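You operate a simulated robot arm through the tools that you are given. There is no shell and no other tool. Be economical: measure what you need, move in short steps, check, and stop when the job is done.

Carry out the task below with a simulated two-armed robot. There is one attempt and no reset: what you move stays moved.

JOB
Take the lid off the jar that says "carbon" on the top of the brown table and lay it down there.

Only the result counts: the job must be done as asked and must still hold three seconds after the hand-in. Knocking over, shifting, dropping, spilling or breaking anything else fails it. Lids that push on must go on centred and level and be pressed home; caps that screw on are set level and turned clockwise until they are tight.

ROBOT AND FRAMES
Two 6-joint arms with two-finger parallel grippers on one trunk, on a base that drives. Base frame: it is fixed to the floor where the robot stands at the start and does not move with it; the origin is under the middle of the robot, x ahead of it, y to its left, z up; the surface under the hand at the start is at about z = 76. Units: cm, degrees, N and s.
The left shoulder is at the start at [8, 21.6, 161], the right one opposite. With the tool pointing down near the work surface each hand reaches from about 10 to 60 cm from the robot's upright axis, wherever it stands, measured 20 degrees to its own side. Payload 3.43 kg a hand.
The tool frame of a hand sits at the grasp point between the pads (the TCP): z along the fingers, y along the line on which they close. The tips reach 3 cm beyond it. Largest opening 9.4 cm; finger width 2.8, thickness 1; the body of the gripper, 5 by 9.6 cm, starts 5.5 cm behind the TCP.
Orientation is that of the tool frame in the base frame, as a unit quaternion [w, x, y, z]. With the fingers straight down and closing along the base's y, the tool's x points along the base's -x, its y along +y and its z along -z.

CONTROLS
- The arms move only by the tool apply_moves. It takes "left_targets", "right_targets" or both (then of equal length, played together; a hand with none holds still); each is a list of rows, each a list of 3 entries, a list of its own where there are three numbers: the shift along the tool's x, y, z in units of 200 mm (1.0 is 200 mm), then the turn, a rotation vector about the tool's x, y, z in units of 45 degrees (1.0 is 45 degrees), then the finger opening in m, from 0 to 0.094. In form: [[[tx, ty, tz], [wx, wy, wz], jaw], ...]. A call has 1 to 10 rows; each row is the pose to reach, as a shift and turn from the pose commanded when the call began, along the tool's axes at that moment. A call with a number of a shift or a turn outside -1 to 1 is refused whole. Rows are played at 5 a second. More than 5 cm and 8.6 degrees between two rows, or a gripper value outside its range, and nothing of the call is played. A pose out of reach is approached as far as the arm can. The call stops where the force on the tool passes 40 N (or 10 N more than at its start, if that is more) or the arm is blocked; 0.2 s more then pass. The fingers move at their own pace (about 7.2 cm/s each) and stop on an object; they squeeze with about 45 N. The grip force told is the motor's: it shows also when the fingers shut on nothing. Time passes only in rows, and 0.2 s behind the last, so rows that repeat a pose let the fingers close. The reply holds the time, the measured pose of the TCP, the force on the tool along the base axes, the opening and the grip force, in the units named above and with some noise, with the torque about the TCP (base axes, N m) and any sound that the robot's microphone picked up.
- Cameras (640 x 400 px; columns grow to the right, rows downward): "scene" is now at [8.7, 4.59, 174.65]; the picture's right is [0.39, -0.92, 0.00], its down [-0.82, -0.35, -0.46] and it looks along [0.42, 0.18, -0.89] (base axes); focal length 292 px, centre (320, 200). "left" rides on the left gripper at [7.6, -1.4, -10.3] in its tool frame; the picture's right is [0.18, 0.98, 0.00], its down [-0.75, 0.14, -0.64] and it looks along [-0.63, 0.12, 0.77] (tool axes); focal length 243 px, centre (320, 200). "right" rides on the right gripper at [7.6, 1.4, -10.3] in its tool frame; the picture's right is [-0.18, 0.98, 0.00], its down [-0.75, -0.14, -0.64] and it looks along [-0.63, -0.12, 0.77] (tool axes); focal length 243 px, centre (320, 200). There is no depth. A picture from a camera that has moved, and an enlarged one, comes with that camera's place and axes in the base frame and with its lens. The place of the scene camera against the robot may be out by one fixed shift of up to 2.5 cm in any direction.
- capture(camera): a new picture of that camera. It takes no simulated time.
- move_column(by): slides the trunk up (or, below 0, down) by that many cm; the arms and the scene camera ride with it, the base frame stays. It gives what a move gives, with no picture.
- drive_base(legs): drives the robot by 1 to 6 legs, each [ahead, left, turn to the left] in cm, cm and degrees, along the robot's own axes; the way and the turn of a leg run together, so that a leg with both is an arc; at most 150 cm and 180 degrees a leg. The arms and the cameras ride along, it lands a little off, and it stops where it bumps. It gives what a move gives.
- turn_head(pan, tilt): turns the head with the scene camera to pan (to the left, within 86 degrees either way) and tilt (down, from -29 to 69), counted from straight ahead of the robot. It gives what a move gives.
- close_up(camera, box): a new picture of the part [left, top, right, bottom] of that camera's present view, enlarged. It takes no simulated time.
- finish_job(): hands the job in; it is judged then, once.

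Work in short steps. Places have to be worked out from the pictures, the camera data and where the tool is seen: move nearer, look again, correct. Check each grasp and each placing, and mend what went wrong. You have 120 turns and 100 pictures in all, those below and enlarged ones among them. Open the grippers and draw the arms clear of the work before you hand the job in, unless the task says otherwise; then end with one line.

The tools are called after "Request:" by a JSON object that holds its "name" and its "arguments". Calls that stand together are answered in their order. apply_moves: Moves the arms, as the interface text tells. Its arguments: {"type":"object","properties":{"left_targets":{"type":"array"},"right_targets":{"type":"array"}},"required":[]} The other tools are called the same way: move_column (by) slides the trunk up or down; drive_base (legs) drives the base; turn_head (pan, tilt) turns the head that bears the scene camera; capture (camera) takes a picture; close_up (camera, box) takes an enlarged picture of a part of a camera's view; finish_job () hands the job in.

At the start:

```text
t: 0.0
left_tcp_pos: [49.5, 40.2, 98.36]
left_tcp_rot: [0.0, -0.001, 1.0, 0.0]
left_force: [-0.9, -0.3, 0.9]
left_ft_torque: [-0.04, 0.0, 0.0]
left_finger_gap: 9.42
left_grip_force: 0.1
right_tcp_pos: [52.62, -14.92, 106.72]
right_tcp_rot: [0.0, 0.0, 1.0, 0.0]
right_force: [-0.8, -0.3, 0.0]
right_ft_torque: [0.03, 0.0, 0.02]
right_finger_gap: 9.41
right_grip_force: 0.1
trunk travel left (down, up): [-84.0, 0.0]
robot x, y, heading: [0.19, 0.41, 0.1]
head pan, tilt: [23.1, 62.8]
```

scene: 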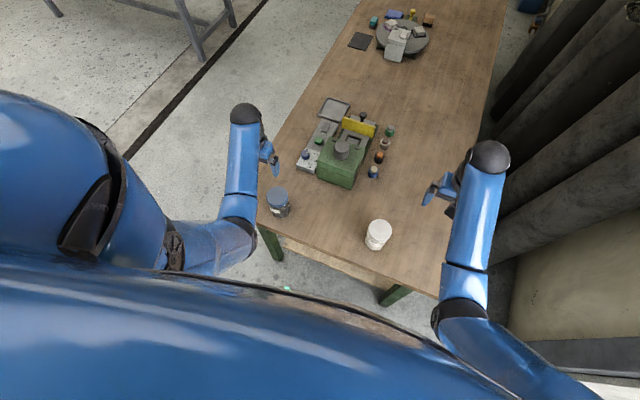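
right: 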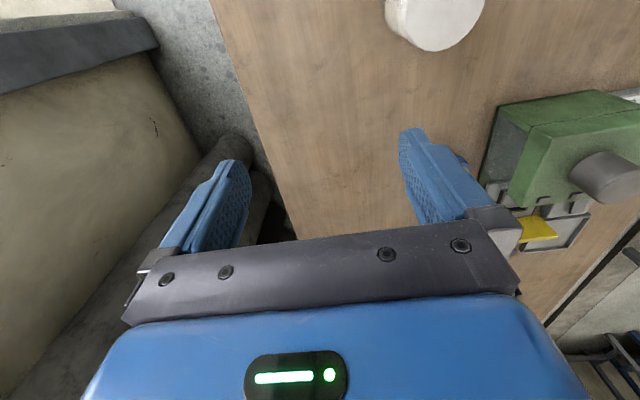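
left: 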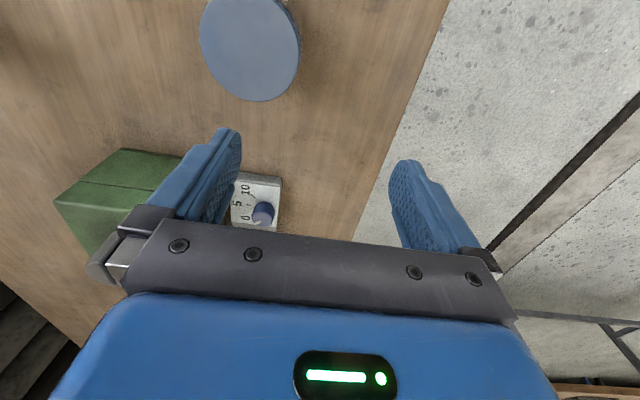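

The scene shows two jars, a blue-lidded one and a white-lidded one, near the table's edge. I zoom in to read their labels.

Request:
{"name": "close_up", "arguments": {"camera": "scene", "box": [250, 170, 330, 220]}}

Request:
{"name": "close_up", "arguments": {"camera": "scene", "box": [340, 205, 420, 255]}}

Request:
{"name": "close_up", "arguments": {"camera": "scene", "box": [280, 80, 440, 200]}}

```text
8.00 times, centred on (290, 195) of scene
camera zoom: at [8.7, 4.59, 174.65], right [0.39, -0.92, 0.0], down [-0.82, -0.35, -0.46], along [0.42, 0.18, -0.89], focal length 2340 px, centre (560, 240)
```

zoom: 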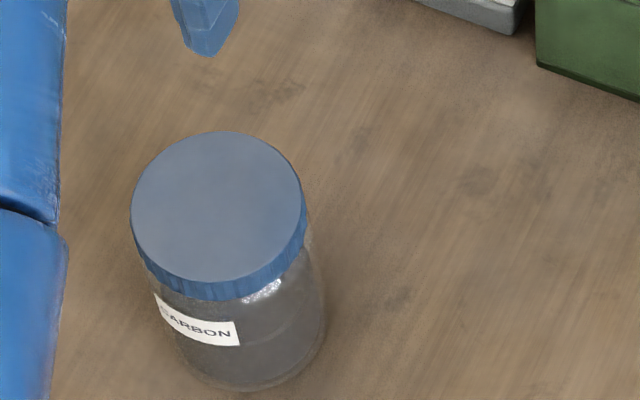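

```text
8.00 times, centred on (380, 230) of scene
camera zoom: at [8.7, 4.59, 174.65], right [0.39, -0.92, 0.0], down [-0.82, -0.35, -0.46], along [0.42, 0.18, -0.89], focal length 2340 px, centre (-160, -40)
```

zoom: 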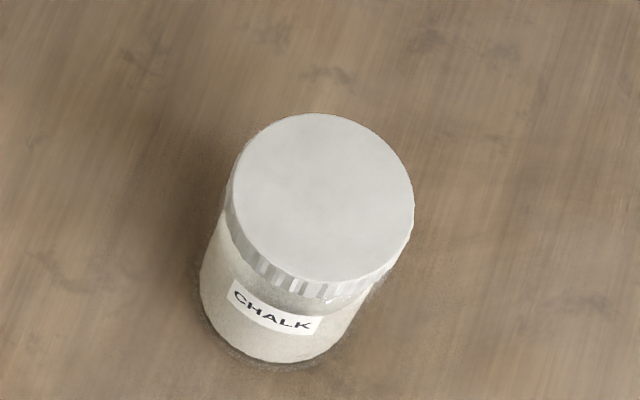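

```text
3.33 times, centred on (360, 140) of scene
camera zoom: at [8.7, 4.59, 174.65], right [0.39, -0.92, 0.0], down [-0.82, -0.35, -0.46], along [0.42, 0.18, -0.89], focal length 975 px, centre (187, 400)
```

zoom: 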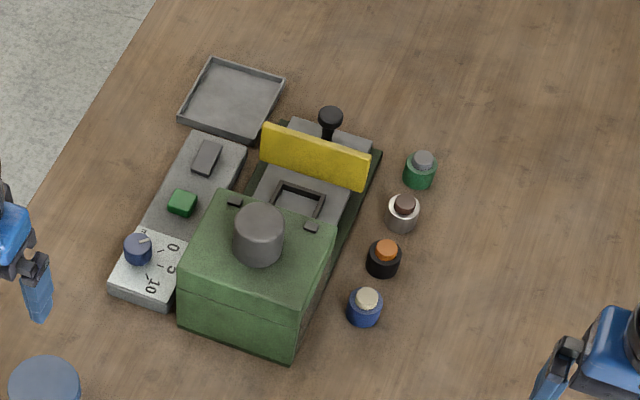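

The blue-lidded jar is CARBON. Triangulating gives a lid centre of about (45.5, 35), top at z≈88 and diameter about 7.2 cm. I move the left hand up and over it and look again.

Request:
{"name": "apply_moves", "arguments": {"left_targets": [[[0.0, 0, -0.12], [0, 0, 0], 0.094], [[0.1, -0.1, -0.2], [0, 0, 0], 0.094], [[0.2, -0.26, -0.2], [0, 0, 0], 0.094], [[0.2, -0.26, -0.2], [0, 0, 0], 0.094]]}}

Request:
{"name": "capture", "arguments": {"camera": "left"}}

Request:
{"name": "capture", "arguments": {"camera": "scene"}}

```text
t: 1.0
left_tcp_pos: [45.59, 34.99, 102.14]
left_tcp_rot: [-0.001, 0.001, 1.0, -0.001]
left_force: [-0.5, 0.0, -0.7]
left_ft_torque: [-0.01, 0.04, -0.02]
left_finger_gap: 9.41
left_grip_force: 0.1
right_tcp_pos: [52.66, -14.7, 106.7]
right_tcp_rot: [0.0, 0.0, 1.0, 0.0]
right_force: [-0.9, -0.6, 0.4]
right_ft_torque: [0.01, 0.01, -0.05]
right_finger_gap: 9.4
right_grip_force: 0.0
trunk travel left (down, up): [-84.0, 0.0]
robot x, y, heading: [0.09, -0.16, -0.1]
head pan, tilt: [23.1, 62.8]
```

```text
93 pictures are left
camera left: at [37.92, 33.53, 112.38], right [-0.18, 0.98, 0.0], down [0.75, 0.14, 0.64], along [0.63, 0.12, -0.77], focal length 243 px, centre (320, 200)
```

left: 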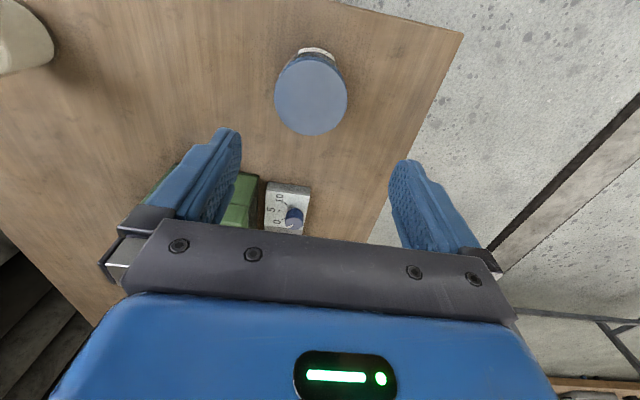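

```text
92 pictures are left
camera scene: at [8.77, 4.61, 174.64], right [0.39, -0.92, 0.0], down [-0.82, -0.35, -0.46], along [0.42, 0.18, -0.89], focal length 292 px, centre (320, 200)
```

scene: 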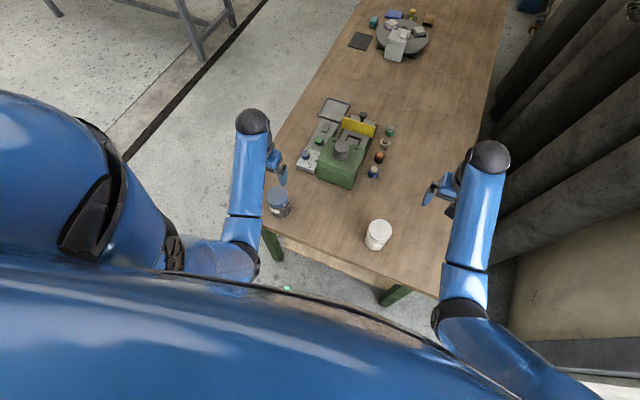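

The combined views put the lid at about (45.8, 34.0), top z≈86–87. I correct sideways, go lower and check.

Request:
{"name": "apply_moves", "arguments": {"left_targets": [[[0, -0.05, 0.1], [0, 0, 0], 0.094], [[0, -0.05, 0.3], [0, 0, 0], 0.094], [[0, -0.05, 0.46], [0, 0, 0], 0.094], [[0, -0.05, 0.46], [0, 0, 0], 0.094]]}}

Request:
{"name": "capture", "arguments": {"camera": "left"}}

Request:
{"name": "close_up", "arguments": {"camera": "scene", "box": [230, 140, 350, 230]}}

```text
t: 2.0
left_tcp_pos: [45.61, 34.09, 93.03]
left_tcp_rot: [0.0, 0.0, 1.0, 0.0]
left_force: [0.2, -0.1, 0.2]
left_ft_torque: [0.02, -0.02, 0.0]
left_finger_gap: 9.38
left_grip_force: 0.2
right_tcp_pos: [52.66, -14.74, 106.6]
right_tcp_rot: [0.0, 0.0, 1.0, 0.0]
right_force: [-0.4, -0.6, -0.3]
right_ft_torque: [-0.03, 0.03, 0.04]
right_finger_gap: 9.4
right_grip_force: 0.1
trunk travel left (down, up): [-84.0, 0.0]
robot x, y, heading: [0.04, -0.2, -0.0]
head pan, tilt: [23.1, 62.8]
```

```text
91 pictures are left
camera left: at [37.83, 32.61, 103.29], right [-0.18, 0.98, 0.0], down [0.75, 0.14, 0.64], along [0.63, 0.12, -0.77], focal length 243 px, centre (320, 200)
```

left: 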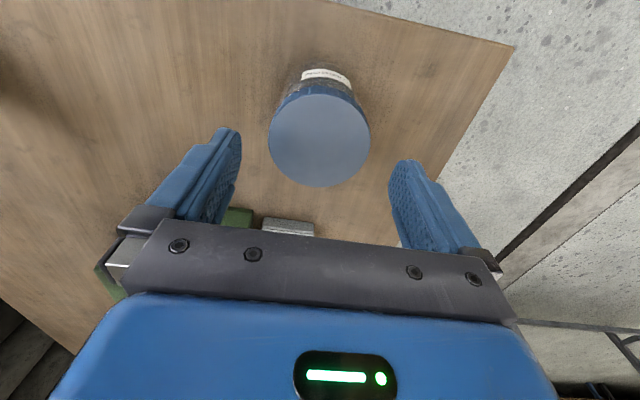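

```text
4.44 times, centred on (290, 185) of scene
camera zoom: at [8.71, 4.58, 174.65], right [0.39, -0.92, 0.0], down [-0.82, -0.35, -0.46], along [0.42, 0.18, -0.89], focal length 1300 px, centre (453, 267)
```

zoom: 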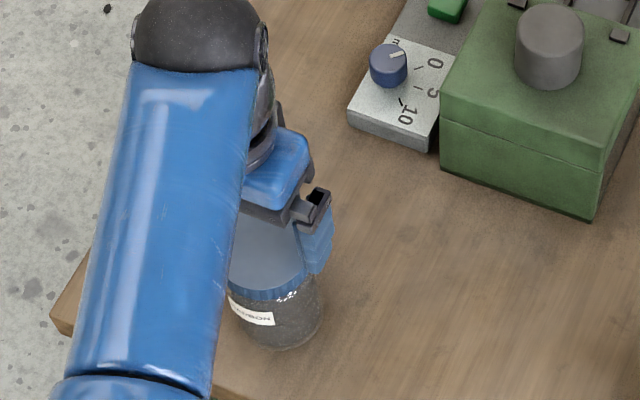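

The lid centre is now about (45.1, 34.0) with its top near 88. I descend so the tips cover the lid skirt (TCP≈89.3), still open.

Request:
{"name": "apply_moves", "arguments": {"left_targets": [[[0.022, 0, 0.05], [0, 0, 0], 0.094], [[0.022, 0, 0.12], [0, 0, 0], 0.094], [[0.022, 0, 0.185], [0, 0, 0], 0.094], [[0.022, 0, 0.185], [0, 0, 0], 0.094]]}}

Request:
{"name": "capture", "arguments": {"camera": "left"}}

Request:
{"name": "close_up", "arguments": {"camera": "scene", "box": [250, 160, 330, 220]}}

```text
t: 3.0
left_tcp_pos: [45.19, 34.13, 89.44]
left_tcp_rot: [0.0, 0.0, 1.0, 0.0]
left_force: [-0.2, 0.0, 0.6]
left_ft_torque: [-0.04, -0.02, 0.02]
left_finger_gap: 9.41
left_grip_force: 0.1
right_tcp_pos: [52.65, -14.81, 106.66]
right_tcp_rot: [0.0, 0.0, 1.0, 0.0]
right_force: [-0.4, 0.6, -0.9]
right_ft_torque: [0.03, -0.01, -0.01]
right_finger_gap: 9.4
right_grip_force: 0.0
trunk travel left (down, up): [-84.0, 0.0]
robot x, y, heading: [-0.03, -0.34, -0.0]
head pan, tilt: [23.1, 62.8]
```

```text
89 pictures are left
camera left: at [37.56, 32.57, 99.61], right [-0.18, 0.98, 0.0], down [0.75, 0.14, 0.64], along [0.63, 0.12, -0.77], focal length 243 px, centre (320, 200)
```

left: 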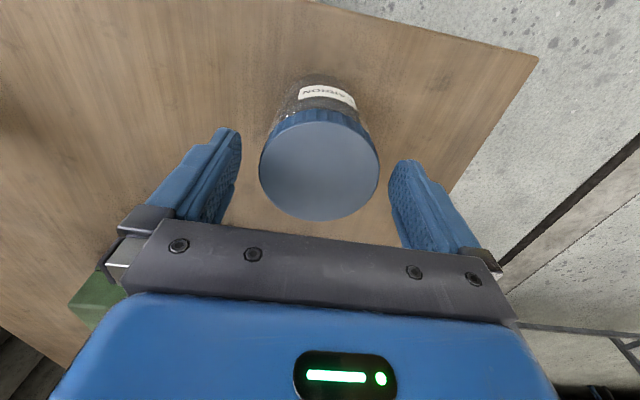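

```text
6.67 times, centred on (290, 190) of scene
camera zoom: at [8.71, 4.58, 174.65], right [0.39, -0.92, 0.0], down [-0.82, -0.35, -0.46], along [0.42, 0.18, -0.89], focal length 1950 px, centre (520, 267)
```

zoom: 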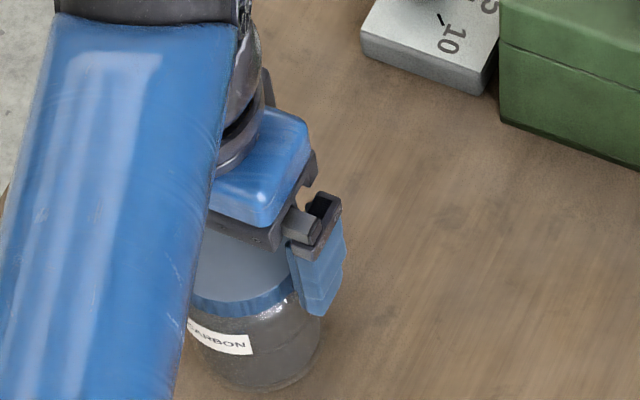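

The fingers straddle the lid evenly, and the lid centre is about 0.3 cm further out in x. I shift and close on the skirt.

Request:
{"name": "apply_moves", "arguments": {"left_targets": [[[-0.015, 0, 0.01], [0, 0, 0], 0.094], [[-0.015, 0, 0.01], [0, 0, 0], 0.08], [[-0.015, 0, 0.01], [0, 0, 0], 0.06], [[-0.015, 0, 0.01], [0, 0, 0], 0.06], [[-0.015, 0, 0.01], [0, 0, 0], 0.06]]}}

Request:
{"name": "capture", "arguments": {"camera": "left"}}

Request:
{"name": "close_up", "arguments": {"camera": "scene", "box": [250, 160, 330, 220]}}

```text
t: 4.2
left_tcp_pos: [45.58, 34.05, 89.13]
left_tcp_rot: [0.0, 0.0, 1.0, 0.0]
left_force: [0.9, 1.3, 0.7]
left_ft_torque: [0.09, -0.12, 0.0]
left_finger_gap: 7.12
left_grip_force: 45.0
right_tcp_pos: [52.69, -14.78, 106.68]
right_tcp_rot: [0.0, -0.001, 1.0, 0.0]
right_force: [0.4, 0.0, 0.2]
right_ft_torque: [0.0, -0.01, -0.04]
right_finger_gap: 9.42
right_grip_force: 0.0
trunk travel left (down, up): [-84.0, 0.0]
robot x, y, heading: [-0.31, 0.11, -0.1]
head pan, tilt: [23.1, 62.8]
```

```text
87 pictures are left
camera left: at [37.82, 32.53, 99.42], right [-0.18, 0.98, 0.0], down [0.75, 0.14, 0.64], along [0.63, 0.12, -0.77], focal length 243 px, centre (320, 200)
```

left: 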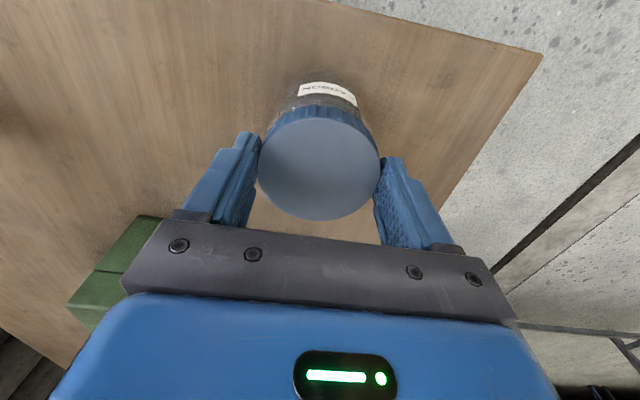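

```text
6.67 times, centred on (290, 190) of scene
camera zoom: at [8.72, 4.61, 174.65], right [0.39, -0.92, 0.0], down [-0.82, -0.35, -0.46], along [0.42, 0.18, -0.89], focal length 1950 px, centre (520, 267)
```

zoom: 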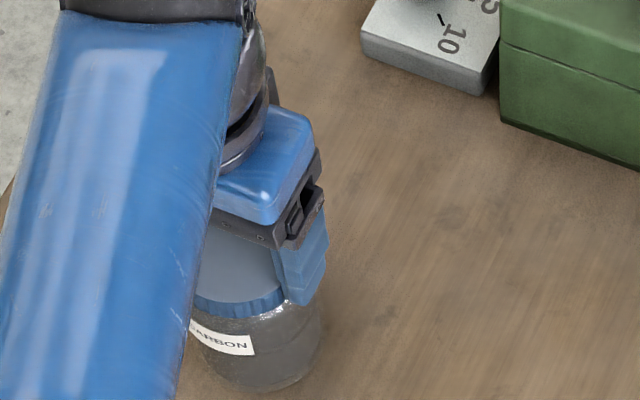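

The grip is firm at 7.1 cm, which matches the lid. I try a small anticlockwise turn (seen from above) of 16° and watch the torque and whether the label turns too.

Request:
{"name": "apply_moves", "arguments": {"left_targets": [[[0, 0, 0], [0, 0, -0.09], 0.06], [[0, 0, 0], [0, 0, -0.18], 0.06], [[0, 0, 0], [0, 0, -0.27], 0.06], [[0, 0, 0], [0, 0, -0.36], 0.06]]}}

Request:
{"name": "close_up", "arguments": {"camera": "scene", "box": [250, 160, 330, 220]}}

Request:
{"name": "capture", "arguments": {"camera": "left"}}

```text
t: 5.2
left_tcp_pos: [45.33, 33.78, 89.07]
left_tcp_rot: [-0.001, -0.141, 0.99, 0.001]
left_force: [0.1, -1.5, 0.8]
left_ft_torque: [-0.36, -0.09, -0.02]
left_finger_gap: 7.12
left_grip_force: 44.5
right_tcp_pos: [52.55, -14.9, 106.75]
right_tcp_rot: [0.0, 0.0, 1.0, 0.001]
right_force: [0.8, -0.5, 0.0]
right_ft_torque: [0.03, 0.02, 0.04]
right_finger_gap: 9.41
right_grip_force: 0.1
trunk travel left (down, up): [-84.0, 0.0]
robot x, y, heading: [-0.03, 0.06, -0.0]
head pan, tilt: [23.1, 62.8]
```

```text
6.67 times, centred on (290, 190) of scene
camera zoom: at [8.7, 4.52, 174.65], right [0.39, -0.92, 0.0], down [-0.82, -0.35, -0.46], along [0.42, 0.18, -0.89], focal length 1950 px, centre (520, 267)
```

zoom: 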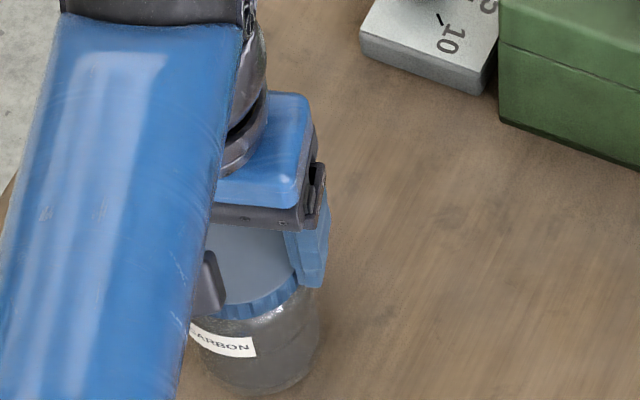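

```text
84 pictures are left
camera left: at [38.42, 30.32, 99.43], right [-0.45, 0.89, 0.0], down [0.68, 0.35, 0.64], along [0.57, 0.29, -0.77], focal length 243 px, centre (320, 200)
```

left: 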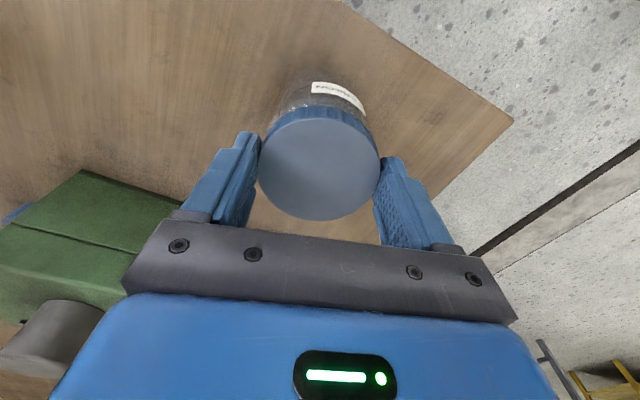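

The torque about the vertical is nearly zero, and the label moved far less than the lid. The lid is turning relative to the jar, so I continue by 45°.

Request:
{"name": "apply_moves", "arguments": {"left_targets": [[[0, 0, 0], [0, 0, -0.15], 0.06], [[0, 0, 0], [0, 0, -0.3], 0.06], [[0, 0, 0], [0, 0, -0.45], 0.06], [[0, 0, 0], [0, 0, -0.6], 0.06], [[0, 0, 0], [0, 0, -0.75], 0.06], [[0, 0, 0], [0, 0, -0.9], 0.06]]}}

Request:
{"name": "close_up", "arguments": {"camera": "scene", "box": [250, 160, 330, 220]}}

Request:
{"name": "capture", "arguments": {"camera": "left"}}

```text
t: 6.6
left_tcp_pos: [45.41, 33.97, 89.07]
left_tcp_rot: [0.001, -0.476, 0.88, -0.001]
left_force: [1.8, -1.7, 1.8]
left_ft_torque: [-0.3, -0.47, -0.02]
left_finger_gap: 7.13
left_grip_force: 45.0
right_tcp_pos: [52.7, -14.85, 106.66]
right_tcp_rot: [0.0, -0.001, 1.0, 0.0]
right_force: [-0.5, -0.3, 0.1]
right_ft_torque: [0.0, -0.01, 0.01]
right_finger_gap: 9.43
right_grip_force: 0.2
trunk travel left (down, up): [-84.0, 0.0]
robot x, y, heading: [0.04, 0.09, 0.1]
head pan, tilt: [23.1, 62.8]
```

```text
6.67 times, centred on (290, 190) of scene
camera zoom: at [8.73, 4.53, 174.65], right [0.39, -0.92, 0.0], down [-0.82, -0.35, -0.46], along [0.42, 0.18, -0.89], focal length 1950 px, centre (520, 267)
```

zoom: 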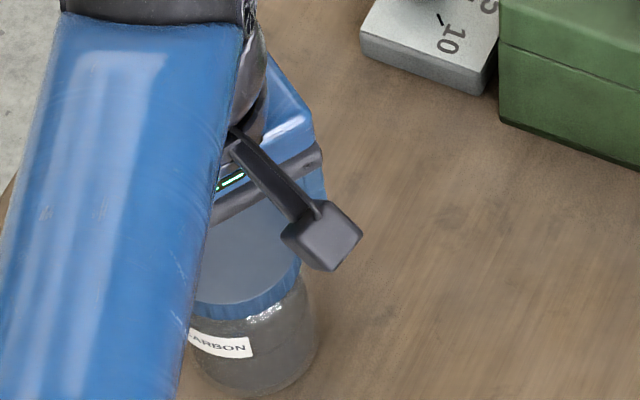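

```text
82 pictures are left
camera left: at [42.42, 26.69, 99.43], right [-0.92, 0.38, 0.0], down [0.29, 0.71, 0.64], along [0.25, 0.59, -0.77], focal length 243 px, centre (320, 200)
```

left: 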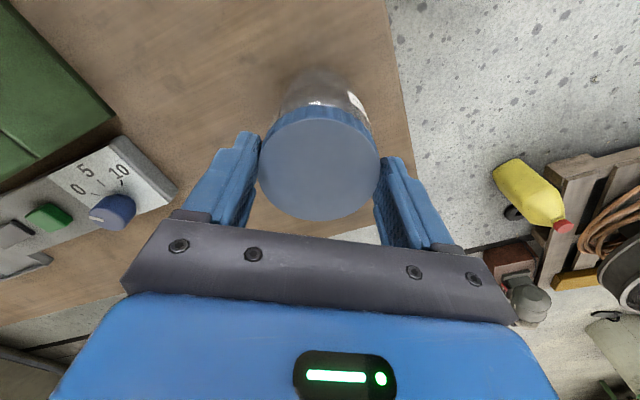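

The jar stayed put while the lid turned 57° with no torque. I test whether the lid is free with a gentle 2–4 mm lift, reading the force.

Request:
{"name": "apply_moves", "arguments": {"left_targets": [[[0, 0, -0.01], [0, 0, 0], 0.06], [[0, 0, -0.02], [0, 0, 0], 0.06], [[0, 0, -0.02], [0, 0, 0], 0.06]]}}

Request:
{"name": "close_up", "arguments": {"camera": "scene", "box": [250, 160, 330, 220]}}

Request:
{"name": "close_up", "arguments": {"camera": "left", "box": [240, 50, 400, 150]}}

```text
t: 7.4
left_tcp_pos: [45.42, 33.81, 89.47]
left_tcp_rot: [0.0, -0.474, 0.88, 0.0]
left_force: [-0.2, 0.3, -3.0]
left_ft_torque: [-0.02, 0.04, 0.04]
left_finger_gap: 7.15
left_grip_force: 44.8
right_tcp_pos: [52.82, -14.98, 106.7]
right_tcp_rot: [0.0, 0.0, 1.0, 0.0]
right_force: [0.2, -0.3, -0.1]
right_ft_torque: [-0.01, 0.02, 0.01]
right_finger_gap: 9.41
right_grip_force: 0.0
trunk travel left (down, up): [-84.0, 0.0]
robot x, y, heading: [-0.03, 0.52, -0.3]
head pan, tilt: [23.1, 62.8]
```

```text
6.67 times, centred on (290, 190) of scene
camera zoom: at [8.74, 4.59, 174.64], right [0.39, -0.92, 0.0], down [-0.82, -0.35, -0.46], along [0.42, 0.18, -0.89], focal length 1950 px, centre (520, 267)
```

zoom: 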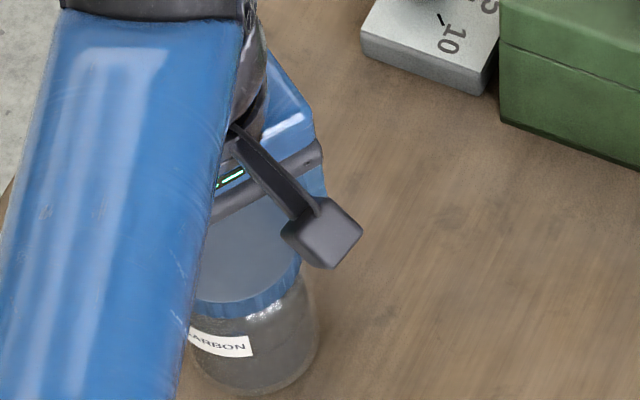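

```text
4.00 times, centred on (320, 100) of left
camera zoom: at [42.38, 26.67, 99.77], right [-0.92, 0.39, 0.0], down [0.3, 0.71, 0.64], along [0.25, 0.59, -0.77], focal length 970 px, centre (320, 600)
```

zoom: 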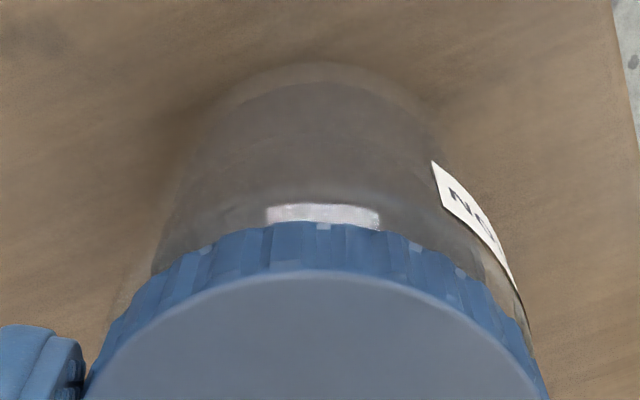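

The pull settled at 3 N, about a jar's weight, so it is probably a screw lid and the jar is hanging from it. I lower it back and keep unscrewing 45° more.

Request:
{"name": "apply_moves", "arguments": {"left_targets": [[[0, 0, 0.01], [0, 0, 0], 0.06], [[0, 0, 0.018], [0, 0, 0], 0.06], [[0, 0, 0.018], [0, 0, -0.15], 0.06], [[0, 0, 0.017], [0, 0, -0.3], 0.06], [[0, 0, 0.017], [0, 0, -0.45], 0.06], [[0, 0, 0.016], [0, 0, -0.6], 0.06], [[0, 0, 0.016], [0, 0, -0.75], 0.06], [[0, 0, 0.016], [0, 0, -0.9], 0.06]]}}

Request:
{"name": "close_up", "arguments": {"camera": "scene", "box": [250, 160, 330, 220]}}

Request:
{"name": "capture", "arguments": {"camera": "left"}}

```text
t: 9.2
left_tcp_pos: [45.36, 33.97, 89.37]
left_tcp_rot: [0.0, 0.751, -0.66, 0.0]
left_force: [1.6, 0.9, -2.4]
left_ft_torque: [-0.02, -0.1, -0.01]
left_finger_gap: 7.13
left_grip_force: 45.1
right_tcp_pos: [52.71, -14.74, 106.61]
right_tcp_rot: [0.0, 0.0, 1.0, 0.0]
right_force: [0.4, -0.4, 0.1]
right_ft_torque: [0.0, -0.04, -0.03]
right_finger_gap: 9.43
right_grip_force: 0.1
trunk travel left (down, up): [-84.0, 0.0]
robot x, y, heading: [0.15, 0.32, -0.0]
head pan, tilt: [23.1, 62.8]
```

```text
6.67 times, centred on (290, 190) of scene
camera zoom: at [8.74, 4.6, 174.65], right [0.39, -0.92, 0.0], down [-0.82, -0.35, -0.46], along [0.42, 0.18, -0.89], focal length 1950 px, centre (520, 267)
```

zoom: 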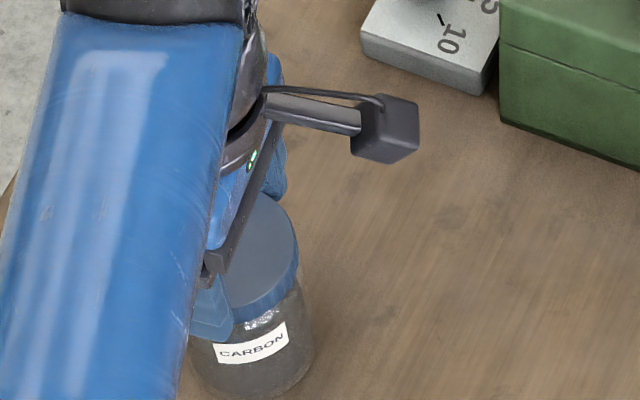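

```text
78 pictures are left
camera left: at [47.75, 26.47, 99.48], right [-0.95, -0.31, 0.0], down [-0.24, 0.73, 0.64], along [-0.2, 0.61, -0.77], focal length 243 px, centre (320, 200)
```

left: 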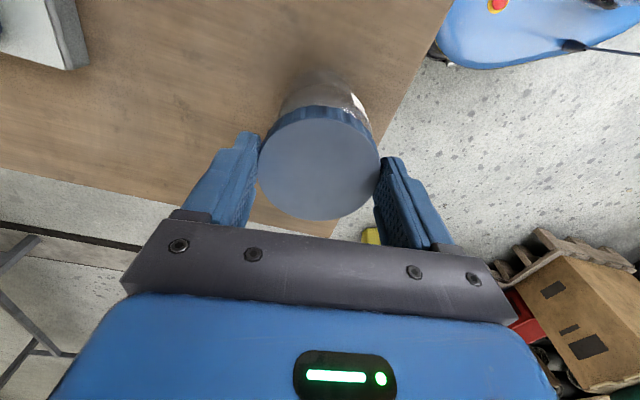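

This time the jar turned along, since it was still hanging (fz≈-2.4). I press down gently until there is positive contact.

Request:
{"name": "apply_moves", "arguments": {"left_targets": [[[0, 0, 0.008], [0, 0, 0], 0.06], [[0, 0, 0.016], [0, 0, 0], 0.06], [[0, 0, 0.016], [0, 0, 0], 0.06]]}}

```text
t: 10.0
left_tcp_pos: [45.36, 33.91, 89.15]
left_tcp_rot: [-0.002, 0.75, -0.662, 0.002]
left_force: [-0.1, 0.2, 19.6]
left_ft_torque: [0.15, 0.04, -0.01]
left_finger_gap: 7.13
left_grip_force: 45.6
right_tcp_pos: [52.54, -14.94, 106.86]
right_tcp_rot: [0.001, -0.001, 1.0, 0.0]
right_force: [-0.1, 0.0, 1.1]
right_ft_torque: [-0.02, -0.02, -0.01]
right_finger_gap: 9.37
right_grip_force: 0.0
trunk travel left (down, up): [-84.0, 0.0]
robot x, y, heading: [-0.08, 0.03, 0.3]
head pan, tilt: [23.1, 62.8]
```

There is now firm contact at 20 N. I turn a further 35° anticlockwise under this press, easing up slightly.

Request:
{"name": "apply_moves", "arguments": {"left_targets": [[[0, 0, 0], [0, 0, -0.13], 0.06], [[0, 0, 0], [0, 0, -0.26], 0.06], [[0, 0, -0.001], [0, 0, -0.39], 0.06], [[0, 0, -0.001], [0, 0, -0.52], 0.06], [[0, 0, -0.002], [0, 0, -0.65], 0.06], [[0, 0, -0.002], [0, 0, -0.78], 0.06]]}}

Request:
{"name": "close_up", "arguments": {"camera": "scene", "box": [250, 160, 330, 220]}}

```text
t: 11.4
left_tcp_pos: [45.66, 33.91, 89.14]
left_tcp_rot: [-0.001, 0.915, -0.403, 0.002]
left_force: [10.0, 4.9, 25.7]
left_ft_torque: [0.46, -0.29, -0.11]
left_finger_gap: 7.12
left_grip_force: 44.8
right_tcp_pos: [52.62, -14.93, 106.77]
right_tcp_rot: [0.0, 0.0, 1.0, 0.001]
right_force: [0.8, 0.3, 0.1]
right_ft_torque: [0.01, 0.02, 0.03]
right_finger_gap: 9.41
right_grip_force: 0.1
trunk travel left (down, up): [-84.0, 0.0]
robot x, y, heading: [0.15, -0.03, 0.0]
head pan, tilt: [23.1, 62.8]
```

```text
6.67 times, centred on (290, 190) of scene
camera zoom: at [8.61, 4.43, 174.66], right [0.39, -0.92, 0.0], down [-0.82, -0.35, -0.46], along [0.42, 0.18, -0.89], focal length 1950 px, centre (520, 267)
```

zoom: 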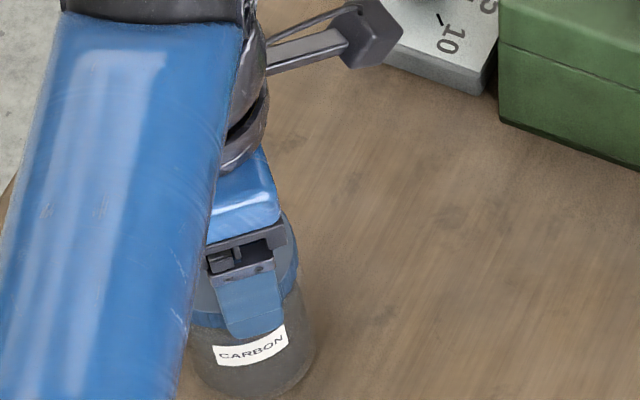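

The label held still, so the lid turned about 35° relative to the jar. I continue with another 40°.

Request:
{"name": "apply_moves", "arguments": {"left_targets": [[[0, 0, -0.001], [0, 0, -0.13], 0.06], [[0, 0, -0.001], [0, 0, -0.26], 0.06], [[0, 0, -0.002], [0, 0, -0.39], 0.06], [[0, 0, -0.002], [0, 0, -0.52], 0.06], [[0, 0, -0.002], [0, 0, -0.65], 0.06], [[0, 0, -0.003], [0, 0, -0.78], 0.06], [[0, 0, -0.003], [0, 0, -0.9], 0.06]]}}

Request:
{"name": "close_up", "arguments": {"camera": "scene", "box": [250, 160, 330, 220]}}

```text
t: 13.0
left_tcp_pos: [45.28, 33.93, 89.34]
left_tcp_rot: [-0.001, 0.998, -0.062, 0.002]
left_force: [5.9, 8.8, 26.1]
left_ft_torque: [0.59, 0.03, -0.1]
left_finger_gap: 7.13
left_grip_force: 44.8
right_tcp_pos: [52.63, -14.82, 106.77]
right_tcp_rot: [0.0, 0.0, 1.0, 0.0]
right_force: [0.4, -0.2, 0.8]
right_ft_torque: [-0.01, 0.0, -0.02]
right_finger_gap: 9.42
right_grip_force: 0.1
trunk travel left (down, up): [-84.0, 0.0]
robot x, y, heading: [0.2, -0.19, 0.0]
head pan, tilt: [23.1, 62.8]
```

```text
6.67 times, centred on (290, 190) of scene
camera zoom: at [8.5, 4.53, 174.67], right [0.39, -0.92, 0.0], down [-0.82, -0.35, -0.46], along [0.42, 0.18, -0.89], focal length 1950 px, centre (520, 267)
```

zoom: 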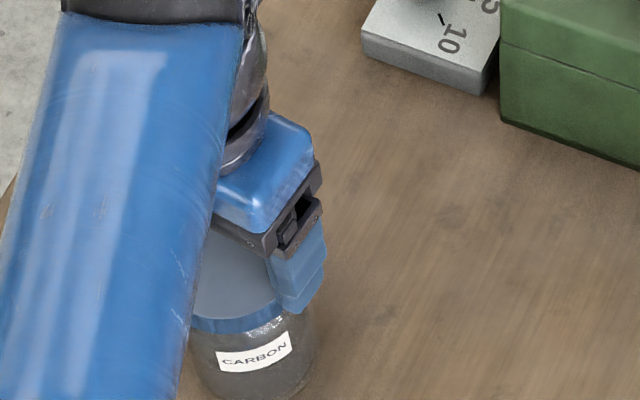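

It is still turning with the jar fixed. I turn another 40°.

Request:
{"name": "apply_moves", "arguments": {"left_targets": [[[0, 0, -0.001], [0, 0, -0.13], 0.06], [[0, 0, -0.001], [0, 0, -0.26], 0.06], [[0, 0, -0.002], [0, 0, -0.39], 0.06], [[0, 0, -0.002], [0, 0, -0.52], 0.06], [[0, 0, -0.003], [0, 0, -0.65], 0.06], [[0, 0, -0.003], [0, 0, -0.78], 0.06], [[0, 0, -0.004], [0, 0, -0.9], 0.06]]}}

Request:
{"name": "close_up", "arguments": {"camera": "scene", "box": [250, 160, 330, 220]}}

```text
t: 14.3
left_tcp_pos: [41.87, 41.75, 89.27]
left_tcp_rot: [0.004, 0.979, 0.206, 0.009]
left_force: [-1.6, -3.3, 25.3]
left_ft_torque: [-0.04, 1.17, -0.01]
left_finger_gap: 7.11
left_grip_force: 44.8
left hand out of reach, approached as far as the arm can: row 4, 5, 6
right_tcp_pos: [52.5, -14.89, 106.7]
right_tcp_rot: [0.0, 0.0, 1.0, 0.0]
right_force: [0.7, 0.1, 0.8]
right_ft_torque: [0.01, 0.01, 0.02]
right_finger_gap: 9.38
right_grip_force: 0.0
trunk travel left (down, up): [-84.0, 0.0]
robot x, y, heading: [-0.18, -0.06, 0.1]
head pan, tilt: [23.1, 62.8]
stopped in row 6 (left hand): the force on the tool passed its limit at 44 N (the readings are from after the stop); the commanded pose is now the measured one
```

```text
6.67 times, centred on (290, 190) of scene
camera zoom: at [8.42, 4.58, 174.65], right [0.39, -0.92, 0.0], down [-0.82, -0.35, -0.46], along [0.42, 0.18, -0.89], focal length 1950 px, centre (520, 267)
```

zoom: 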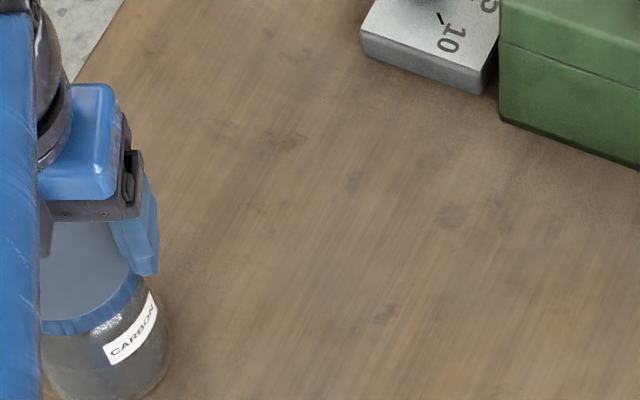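

The wrist hit its limit and the arm slid the jar about 8 cm towards the table edge. I look before doing anything more.

Request:
{"name": "capture", "arguments": {"camera": "scene"}}

Request:
{"name": "capture", "arguments": {"camera": "left"}}

```text
74 pictures are left
camera scene: at [8.42, 4.58, 174.65], right [0.39, -0.92, 0.0], down [-0.82, -0.35, -0.46], along [0.42, 0.18, -0.89], focal length 292 px, centre (320, 200)
```

scene: 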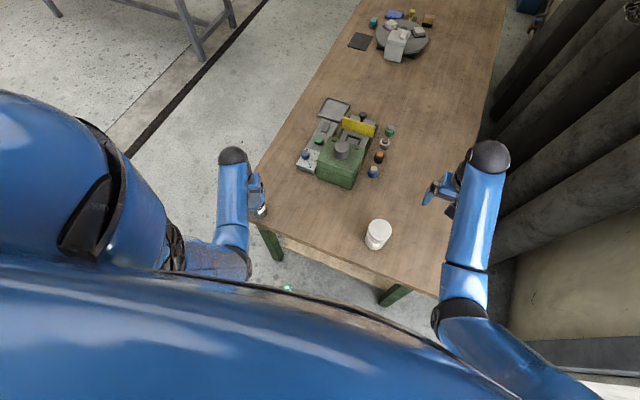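

```text
73 pictures are left
camera left: at [48.1, 46.22, 99.54], right [0.56, -0.83, 0.02], down [-0.65, -0.43, 0.63], along [-0.51, -0.37, -0.77], focal length 243 px, centre (320, 200)
```

left: 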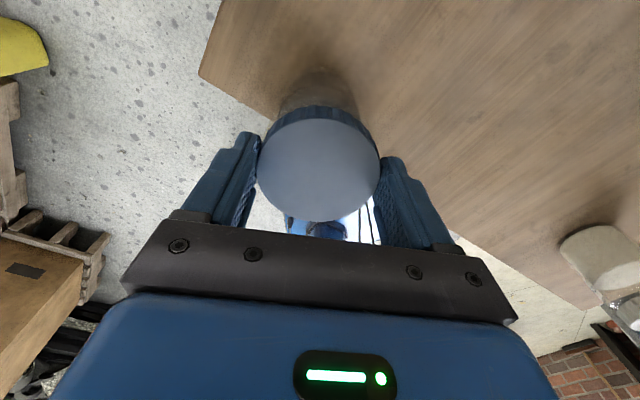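

The jar sits near the table's corner but is still held. I ease the press by 2 mm and read the force before bringing it back.

Request:
{"name": "apply_moves", "arguments": {"left_targets": [[[0, 0, -0.005], [0, 0, 0], 0.06], [[0, 0, -0.01], [0, 0, 0], 0.06], [[0, 0, -0.01], [0, 0, 0], 0.06]]}}

```text
t: 15.2
left_tcp_pos: [42.05, 41.62, 89.17]
left_tcp_rot: [0.006, 0.979, 0.205, 0.006]
left_force: [0.7, 1.5, 11.0]
left_ft_torque: [0.4, 0.23, 0.0]
left_finger_gap: 7.11
left_grip_force: 45.3
right_tcp_pos: [52.63, -15.0, 106.79]
right_tcp_rot: [0.0, 0.001, 1.0, 0.0]
right_force: [-0.1, -0.3, -0.4]
right_ft_torque: [-0.01, 0.01, 0.01]
right_finger_gap: 9.39
right_grip_force: 0.1
trunk travel left (down, up): [-84.0, 0.0]
robot x, y, heading: [-0.1, 0.12, -0.2]
head pan, tilt: [23.1, 62.8]
```

The force is down to 11 N. I lift 4 mm more to see whether the jar hangs from the lid.

Request:
{"name": "apply_moves", "arguments": {"left_targets": [[[0, 0, -0.01], [0, 0, 0], 0.06], [[0, 0, -0.02], [0, 0, 0], 0.06], [[0, 0, -0.02], [0, 0, 0], 0.06], [[0, 0, -0.02], [0, 0, 0], 0.06]]}}

Request:
{"name": "close_up", "arguments": {"camera": "scene", "box": [230, 170, 310, 230]}}

```text
t: 16.1
left_tcp_pos: [42.03, 41.76, 89.53]
left_tcp_rot: [0.006, 0.979, 0.205, 0.006]
left_force: [-0.4, -0.4, -3.3]
left_ft_torque: [0.0, -0.01, -0.01]
left_finger_gap: 7.14
left_grip_force: 44.9
right_tcp_pos: [52.62, -14.9, 106.69]
right_tcp_rot: [0.0, 0.0, 1.0, 0.0]
right_force: [-0.4, 0.1, 0.7]
right_ft_torque: [0.03, 0.02, 0.01]
right_finger_gap: 9.4
right_grip_force: 0.1
trunk travel left (down, up): [-84.0, 0.0]
robot x, y, heading: [-0.18, 0.01, 0.1]
head pan, tilt: [23.1, 62.8]
```

```text
6.67 times, centred on (270, 200) of scene
camera zoom: at [8.77, 4.57, 174.64], right [0.39, -0.92, 0.0], down [-0.82, -0.35, -0.46], along [0.42, 0.18, -0.89], focal length 1950 px, centre (653, 200)
```

zoom: 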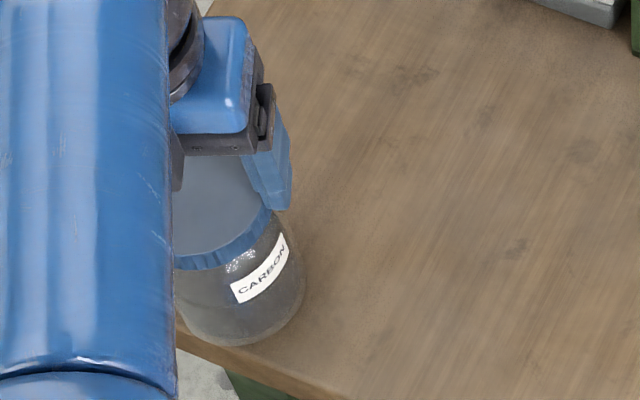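

The jar hangs upright from the lid (3.3 N). I carry it back inward a little off the table, turning hand and jar together clockwise in the air, which also resets the wrist without a regrasp.

Request:
{"name": "apply_moves", "arguments": {"left_targets": [[[0, 0, -0.025], [0, 0, 0], 0.06], [[0, 0.08, -0.025], [0, 0, 0.1], 0.06], [[0, 0.18, -0.025], [0, 0, 0.25], 0.06], [[0, 0.28, -0.025], [0, 0, 0.4], 0.06], [[0, 0.38, -0.025], [0, 0, 0.55], 0.06], [[0, 0.44, -0.025], [0, 0, 0.7], 0.06], [[0, 0.44, -0.025], [0, 0, 0.85], 0.06], [[0, 0.44, -0.025], [0, 0, 1.0], 0.06]]}}

Request:
{"name": "close_up", "arguments": {"camera": "scene", "box": [230, 160, 330, 235]}}

```text
t: 17.9
left_tcp_pos: [45.6, 33.69, 90.18]
left_tcp_rot: [0.004, 0.983, -0.185, 0.008]
left_force: [0.7, -0.2, -2.8]
left_ft_torque: [-0.01, -0.01, -0.04]
left_finger_gap: 7.12
left_grip_force: 45.6
right_tcp_pos: [52.78, -14.89, 106.68]
right_tcp_rot: [-0.001, 0.0, 1.0, 0.0]
right_force: [0.1, -0.2, 0.3]
right_ft_torque: [0.03, 0.01, -0.01]
right_finger_gap: 9.39
right_grip_force: 0.1
trunk travel left (down, up): [-84.0, 0.0]
robot x, y, heading: [-0.15, -0.04, -0.0]
head pan, tilt: [23.1, 62.8]
```

```text
5.33 times, centred on (280, 198) of scene
camera zoom: at [8.76, 4.59, 174.64], right [0.39, -0.92, 0.0], down [-0.82, -0.35, -0.46], along [0.42, 0.18, -0.89], focal length 1560 px, centre (533, 213)
```

zoom: 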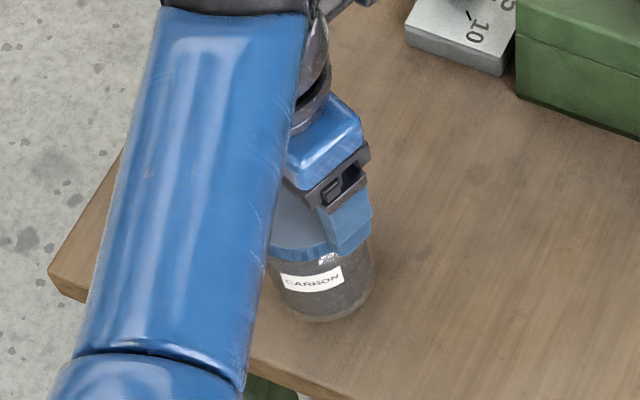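

The jar is back, hanging. I first level the small 1° tilt, then turn clockwise in the air to recover wrist travel.

Request:
{"name": "apply_moves", "arguments": {"left_targets": [[[0, 0, 0], [0.0066, -0.022, 0], 0.06]]}}

Request:
{"name": "apply_moves", "arguments": {"left_targets": [[[0, 0, 0], [0, 0, 0.16], 0.06], [[0, 0, 0], [0, 0, 0.33], 0.06], [[0, 0, 0], [0, 0, 0.5], 0.06], [[0, 0, 0], [0, 0, 0.67], 0.06], [[0, 0, 0], [0, 0, 0.84], 0.06], [[0, 0, 0], [0, 0, 1.0], 0.06]]}}

Request:
{"name": "apply_moves", "arguments": {"left_targets": [[[0, 0, 0], [0, 0, 0.16], 0.06], [[0, 0, 0], [0, 0, 0.33], 0.06], [[0, 0, 0], [0, 0, 0.5], 0.06], [[0, 0, 0], [0, 0, 0.67], 0.06], [[0, 0, 0], [0, 0, 0.84], 0.06], [[0, 0, 0], [0, 0, 1.0], 0.06]]}}

Request:
{"name": "capture", "arguments": {"camera": "left"}}

Request:
{"name": "close_up", "arguments": {"camera": "scene", "box": [230, 160, 330, 235]}}

```text
t: 18.4
left_tcp_pos: [45.53, 33.67, 90.09]
left_tcp_rot: [-0.001, 0.983, -0.184, 0.0]
left_force: [0.1, 0.0, -3.2]
left_ft_torque: [-0.02, -0.01, 0.02]
left_finger_gap: 7.12
left_grip_force: 45.1
right_tcp_pos: [52.76, -14.87, 106.67]
right_tcp_rot: [0.0, 0.0, 1.0, 0.0]
right_force: [-0.6, -0.1, -0.4]
right_ft_torque: [-0.03, -0.02, -0.03]
right_finger_gap: 9.4
right_grip_force: 0.1
trunk travel left (down, up): [-84.0, 0.0]
robot x, y, heading: [0.05, -0.01, -0.0]
head pan, tilt: [23.1, 62.8]
```

```text
t: 19.8
left_tcp_pos: [45.53, 33.67, 90.1]
left_tcp_rot: [-0.001, 0.837, -0.547, -0.001]
left_force: [-0.3, -0.1, -3.2]
left_ft_torque: [0.01, 0.0, 0.01]
left_finger_gap: 7.12
left_grip_force: 45.2
right_tcp_pos: [52.74, -14.92, 106.74]
right_tcp_rot: [0.0, 0.0, 1.0, 0.0]
right_force: [-1.1, 0.2, 0.4]
right_ft_torque: [0.0, 0.0, -0.02]
right_finger_gap: 9.41
right_grip_force: 0.0
trunk travel left (down, up): [-84.0, 0.0]
robot x, y, heading: [-0.09, -0.06, -0.1]
head pan, tilt: [23.1, 62.8]
```

```text
t: 21.1
left_tcp_pos: [45.4, 33.8, 90.23]
left_tcp_rot: [0.001, -0.564, 0.826, 0.001]
left_force: [0.5, -0.3, -3.9]
left_ft_torque: [-0.05, 0.01, 0.01]
left_finger_gap: 7.13
left_grip_force: 45.2
right_tcp_pos: [52.76, -14.89, 106.72]
right_tcp_rot: [0.001, 0.0, 1.0, 0.0]
right_force: [-0.4, 0.8, 0.2]
right_ft_torque: [0.03, 0.01, -0.01]
right_finger_gap: 9.39
right_grip_force: 0.0
trunk travel left (down, up): [-84.0, 0.0]
robot x, y, heading: [0.23, 0.19, -0.0]
head pan, tilt: [23.1, 62.8]
```

```text
70 pictures are left
camera left: at [43.96, 26.0, 100.33], right [-0.98, 0.19, 0.0], down [0.14, 0.75, 0.64], along [0.12, 0.63, -0.77], focal length 243 px, centre (320, 200)
```

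left: 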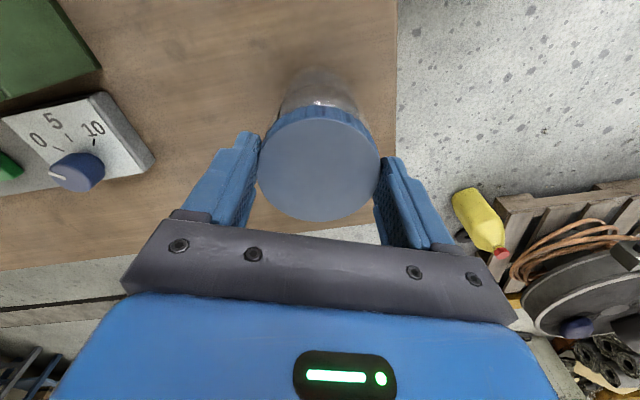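

```text
5.33 times, centred on (280, 198) of scene
camera zoom: at [8.77, 4.56, 174.64], right [0.39, -0.92, 0.0], down [-0.82, -0.35, -0.46], along [0.42, 0.18, -0.89], focal length 1560 px, centre (533, 213)
```

zoom: 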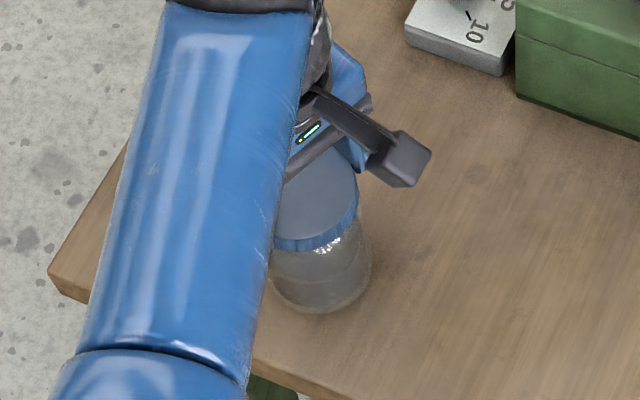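

The jar turns with the lid as planned. I turn two more 45° steps clockwise in the air.

Request:
{"name": "apply_moves", "arguments": {"left_targets": [[[0, 0, 0], [0, 0, 0.16], 0.06], [[0, 0, 0], [0, 0, 0.33], 0.06], [[0, 0, 0], [0, 0, 0.5], 0.06], [[0, 0, 0], [0, 0, 0.67], 0.06], [[0, 0, 0], [0, 0, 0.84], 0.06], [[0, 0, 0], [0, 0, 1.0], 0.06]]}}

Request:
{"name": "apply_moves", "arguments": {"left_targets": [[[0, 0, 0], [0, 0, 0.16], 0.06], [[0, 0, 0], [0, 0, 0.33], 0.06], [[0, 0, 0], [0, 0, 0.5], 0.06], [[0, 0, 0], [0, 0, 0.5], 0.06]]}}

Request:
{"name": "capture", "arguments": {"camera": "left"}}

Request:
{"name": "close_up", "arguments": {"camera": "scene", "box": [230, 160, 330, 235]}}

```text
t: 22.6
left_tcp_pos: [45.47, 33.77, 90.15]
left_tcp_rot: [0.001, -0.206, 0.979, 0.001]
left_force: [0.1, 0.1, -3.7]
left_ft_torque: [-0.02, -0.01, -0.02]
left_finger_gap: 7.13
left_grip_force: 45.2
right_tcp_pos: [52.73, -14.89, 106.74]
right_tcp_rot: [0.0, -0.001, 1.0, -0.001]
right_force: [0.1, 0.1, -0.2]
right_ft_torque: [0.02, -0.04, -0.01]
right_finger_gap: 9.4
right_grip_force: 0.0
trunk travel left (down, up): [-84.0, 0.0]
robot x, y, heading: [-0.22, -0.02, -0.1]
head pan, tilt: [23.1, 62.8]
```

```text
t: 23.6
left_tcp_pos: [45.53, 33.7, 90.1]
left_tcp_rot: [0.001, -0.011, 1.0, 0.001]
left_force: [0.2, -0.3, -3.1]
left_ft_torque: [-0.04, 0.01, 0.0]
left_finger_gap: 7.11
left_grip_force: 44.9
right_tcp_pos: [52.65, -14.99, 106.7]
right_tcp_rot: [-0.001, 0.0, 1.0, 0.0]
right_force: [0.3, -0.4, 0.8]
right_ft_torque: [0.0, 0.04, 0.02]
right_finger_gap: 9.41
right_grip_force: 0.0
trunk travel left (down, up): [-84.0, 0.0]
robot x, y, heading: [0.01, -0.18, 0.2]
head pan, tilt: [23.1, 62.8]
```

```text
68 pictures are left
camera left: at [37.83, 31.97, 100.31], right [-0.2, 0.98, 0.0], down [0.75, 0.16, 0.64], along [0.63, 0.13, -0.77], focal length 243 px, centre (320, 200)
```

left: 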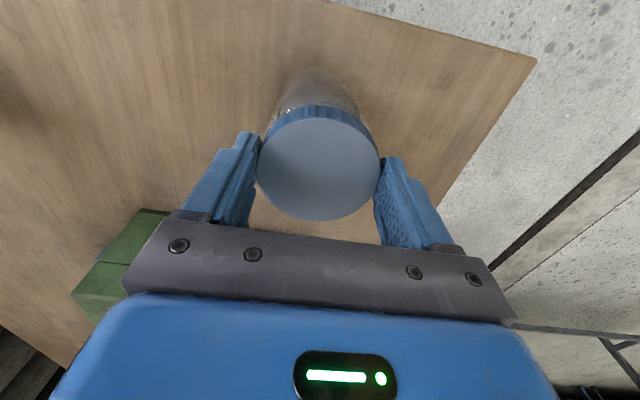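

```text
5.33 times, centred on (280, 198) of scene
camera zoom: at [8.77, 4.56, 174.64], right [0.39, -0.92, 0.0], down [-0.82, -0.35, -0.46], along [0.42, 0.18, -0.89], focal length 1560 px, centre (533, 213)
```

zoom: 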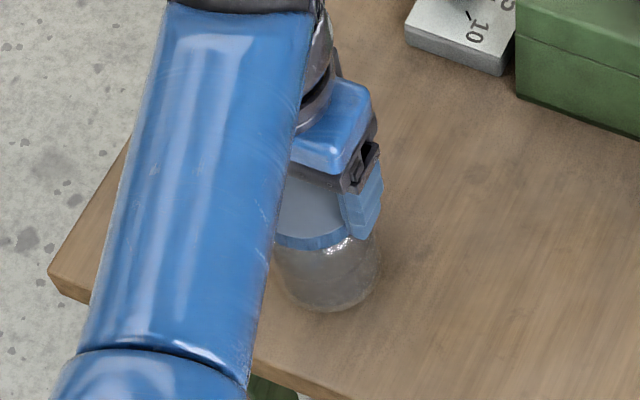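

The wrist is back at its start. I lower the jar onto the table to a gentle press.

Request:
{"name": "apply_moves", "arguments": {"left_targets": [[[0, 0, 0.015], [0, 0, 0], 0.06], [[0, 0, 0.03], [0, 0, 0], 0.06], [[0, 0, 0.038], [0, 0, 0], 0.06], [[0, 0, 0.042], [0, 0, 0], 0.06], [[0, 0, 0.042], [0, 0, 0], 0.06]]}}

```text
t: 24.8
left_tcp_pos: [45.5, 33.66, 89.3]
left_tcp_rot: [0.001, -0.011, 1.0, 0.001]
left_force: [0.3, 0.5, -3.7]
left_ft_torque: [0.02, 0.0, -0.03]
left_finger_gap: 7.12
left_grip_force: 44.8
right_tcp_pos: [52.75, -14.89, 106.71]
right_tcp_rot: [0.0, 0.0, 1.0, 0.0]
right_force: [-0.7, 0.3, 0.0]
right_ft_torque: [0.02, 0.01, -0.02]
right_finger_gap: 9.4
right_grip_force: 0.0
trunk travel left (down, up): [-84.0, 0.0]
robot x, y, heading: [-0.13, -0.06, 0.1]
head pan, tilt: [23.1, 62.8]
```

It is still hanging, so I lower in fine steps.

Request:
{"name": "apply_moves", "arguments": {"left_targets": [[[0, 0, 0.006], [0, 0, 0], 0.06], [[0, 0, 0.011], [0, 0, 0], 0.06], [[0, 0, 0.015], [0, 0, 0], 0.06], [[0, 0, 0.015], [0, 0, 0], 0.06]]}}

```text
t: 25.8
left_tcp_pos: [45.53, 33.67, 89.2]
left_tcp_rot: [0.002, -0.012, 1.0, 0.001]
left_force: [1.0, 1.5, 17.3]
left_ft_torque: [-0.11, 0.35, -0.05]
left_finger_gap: 7.11
left_grip_force: 45.0
right_tcp_pos: [52.62, -14.96, 106.65]
right_tcp_rot: [0.002, 0.0, 1.0, -0.001]
right_force: [-0.2, -0.1, 0.5]
right_ft_torque: [-0.01, -0.02, 0.04]
right_finger_gap: 9.42
right_grip_force: 0.1
trunk travel left (down, up): [-84.0, 0.0]
robot x, y, heading: [-0.19, -0.16, 0.3]
head pan, tilt: [23.1, 62.8]
```

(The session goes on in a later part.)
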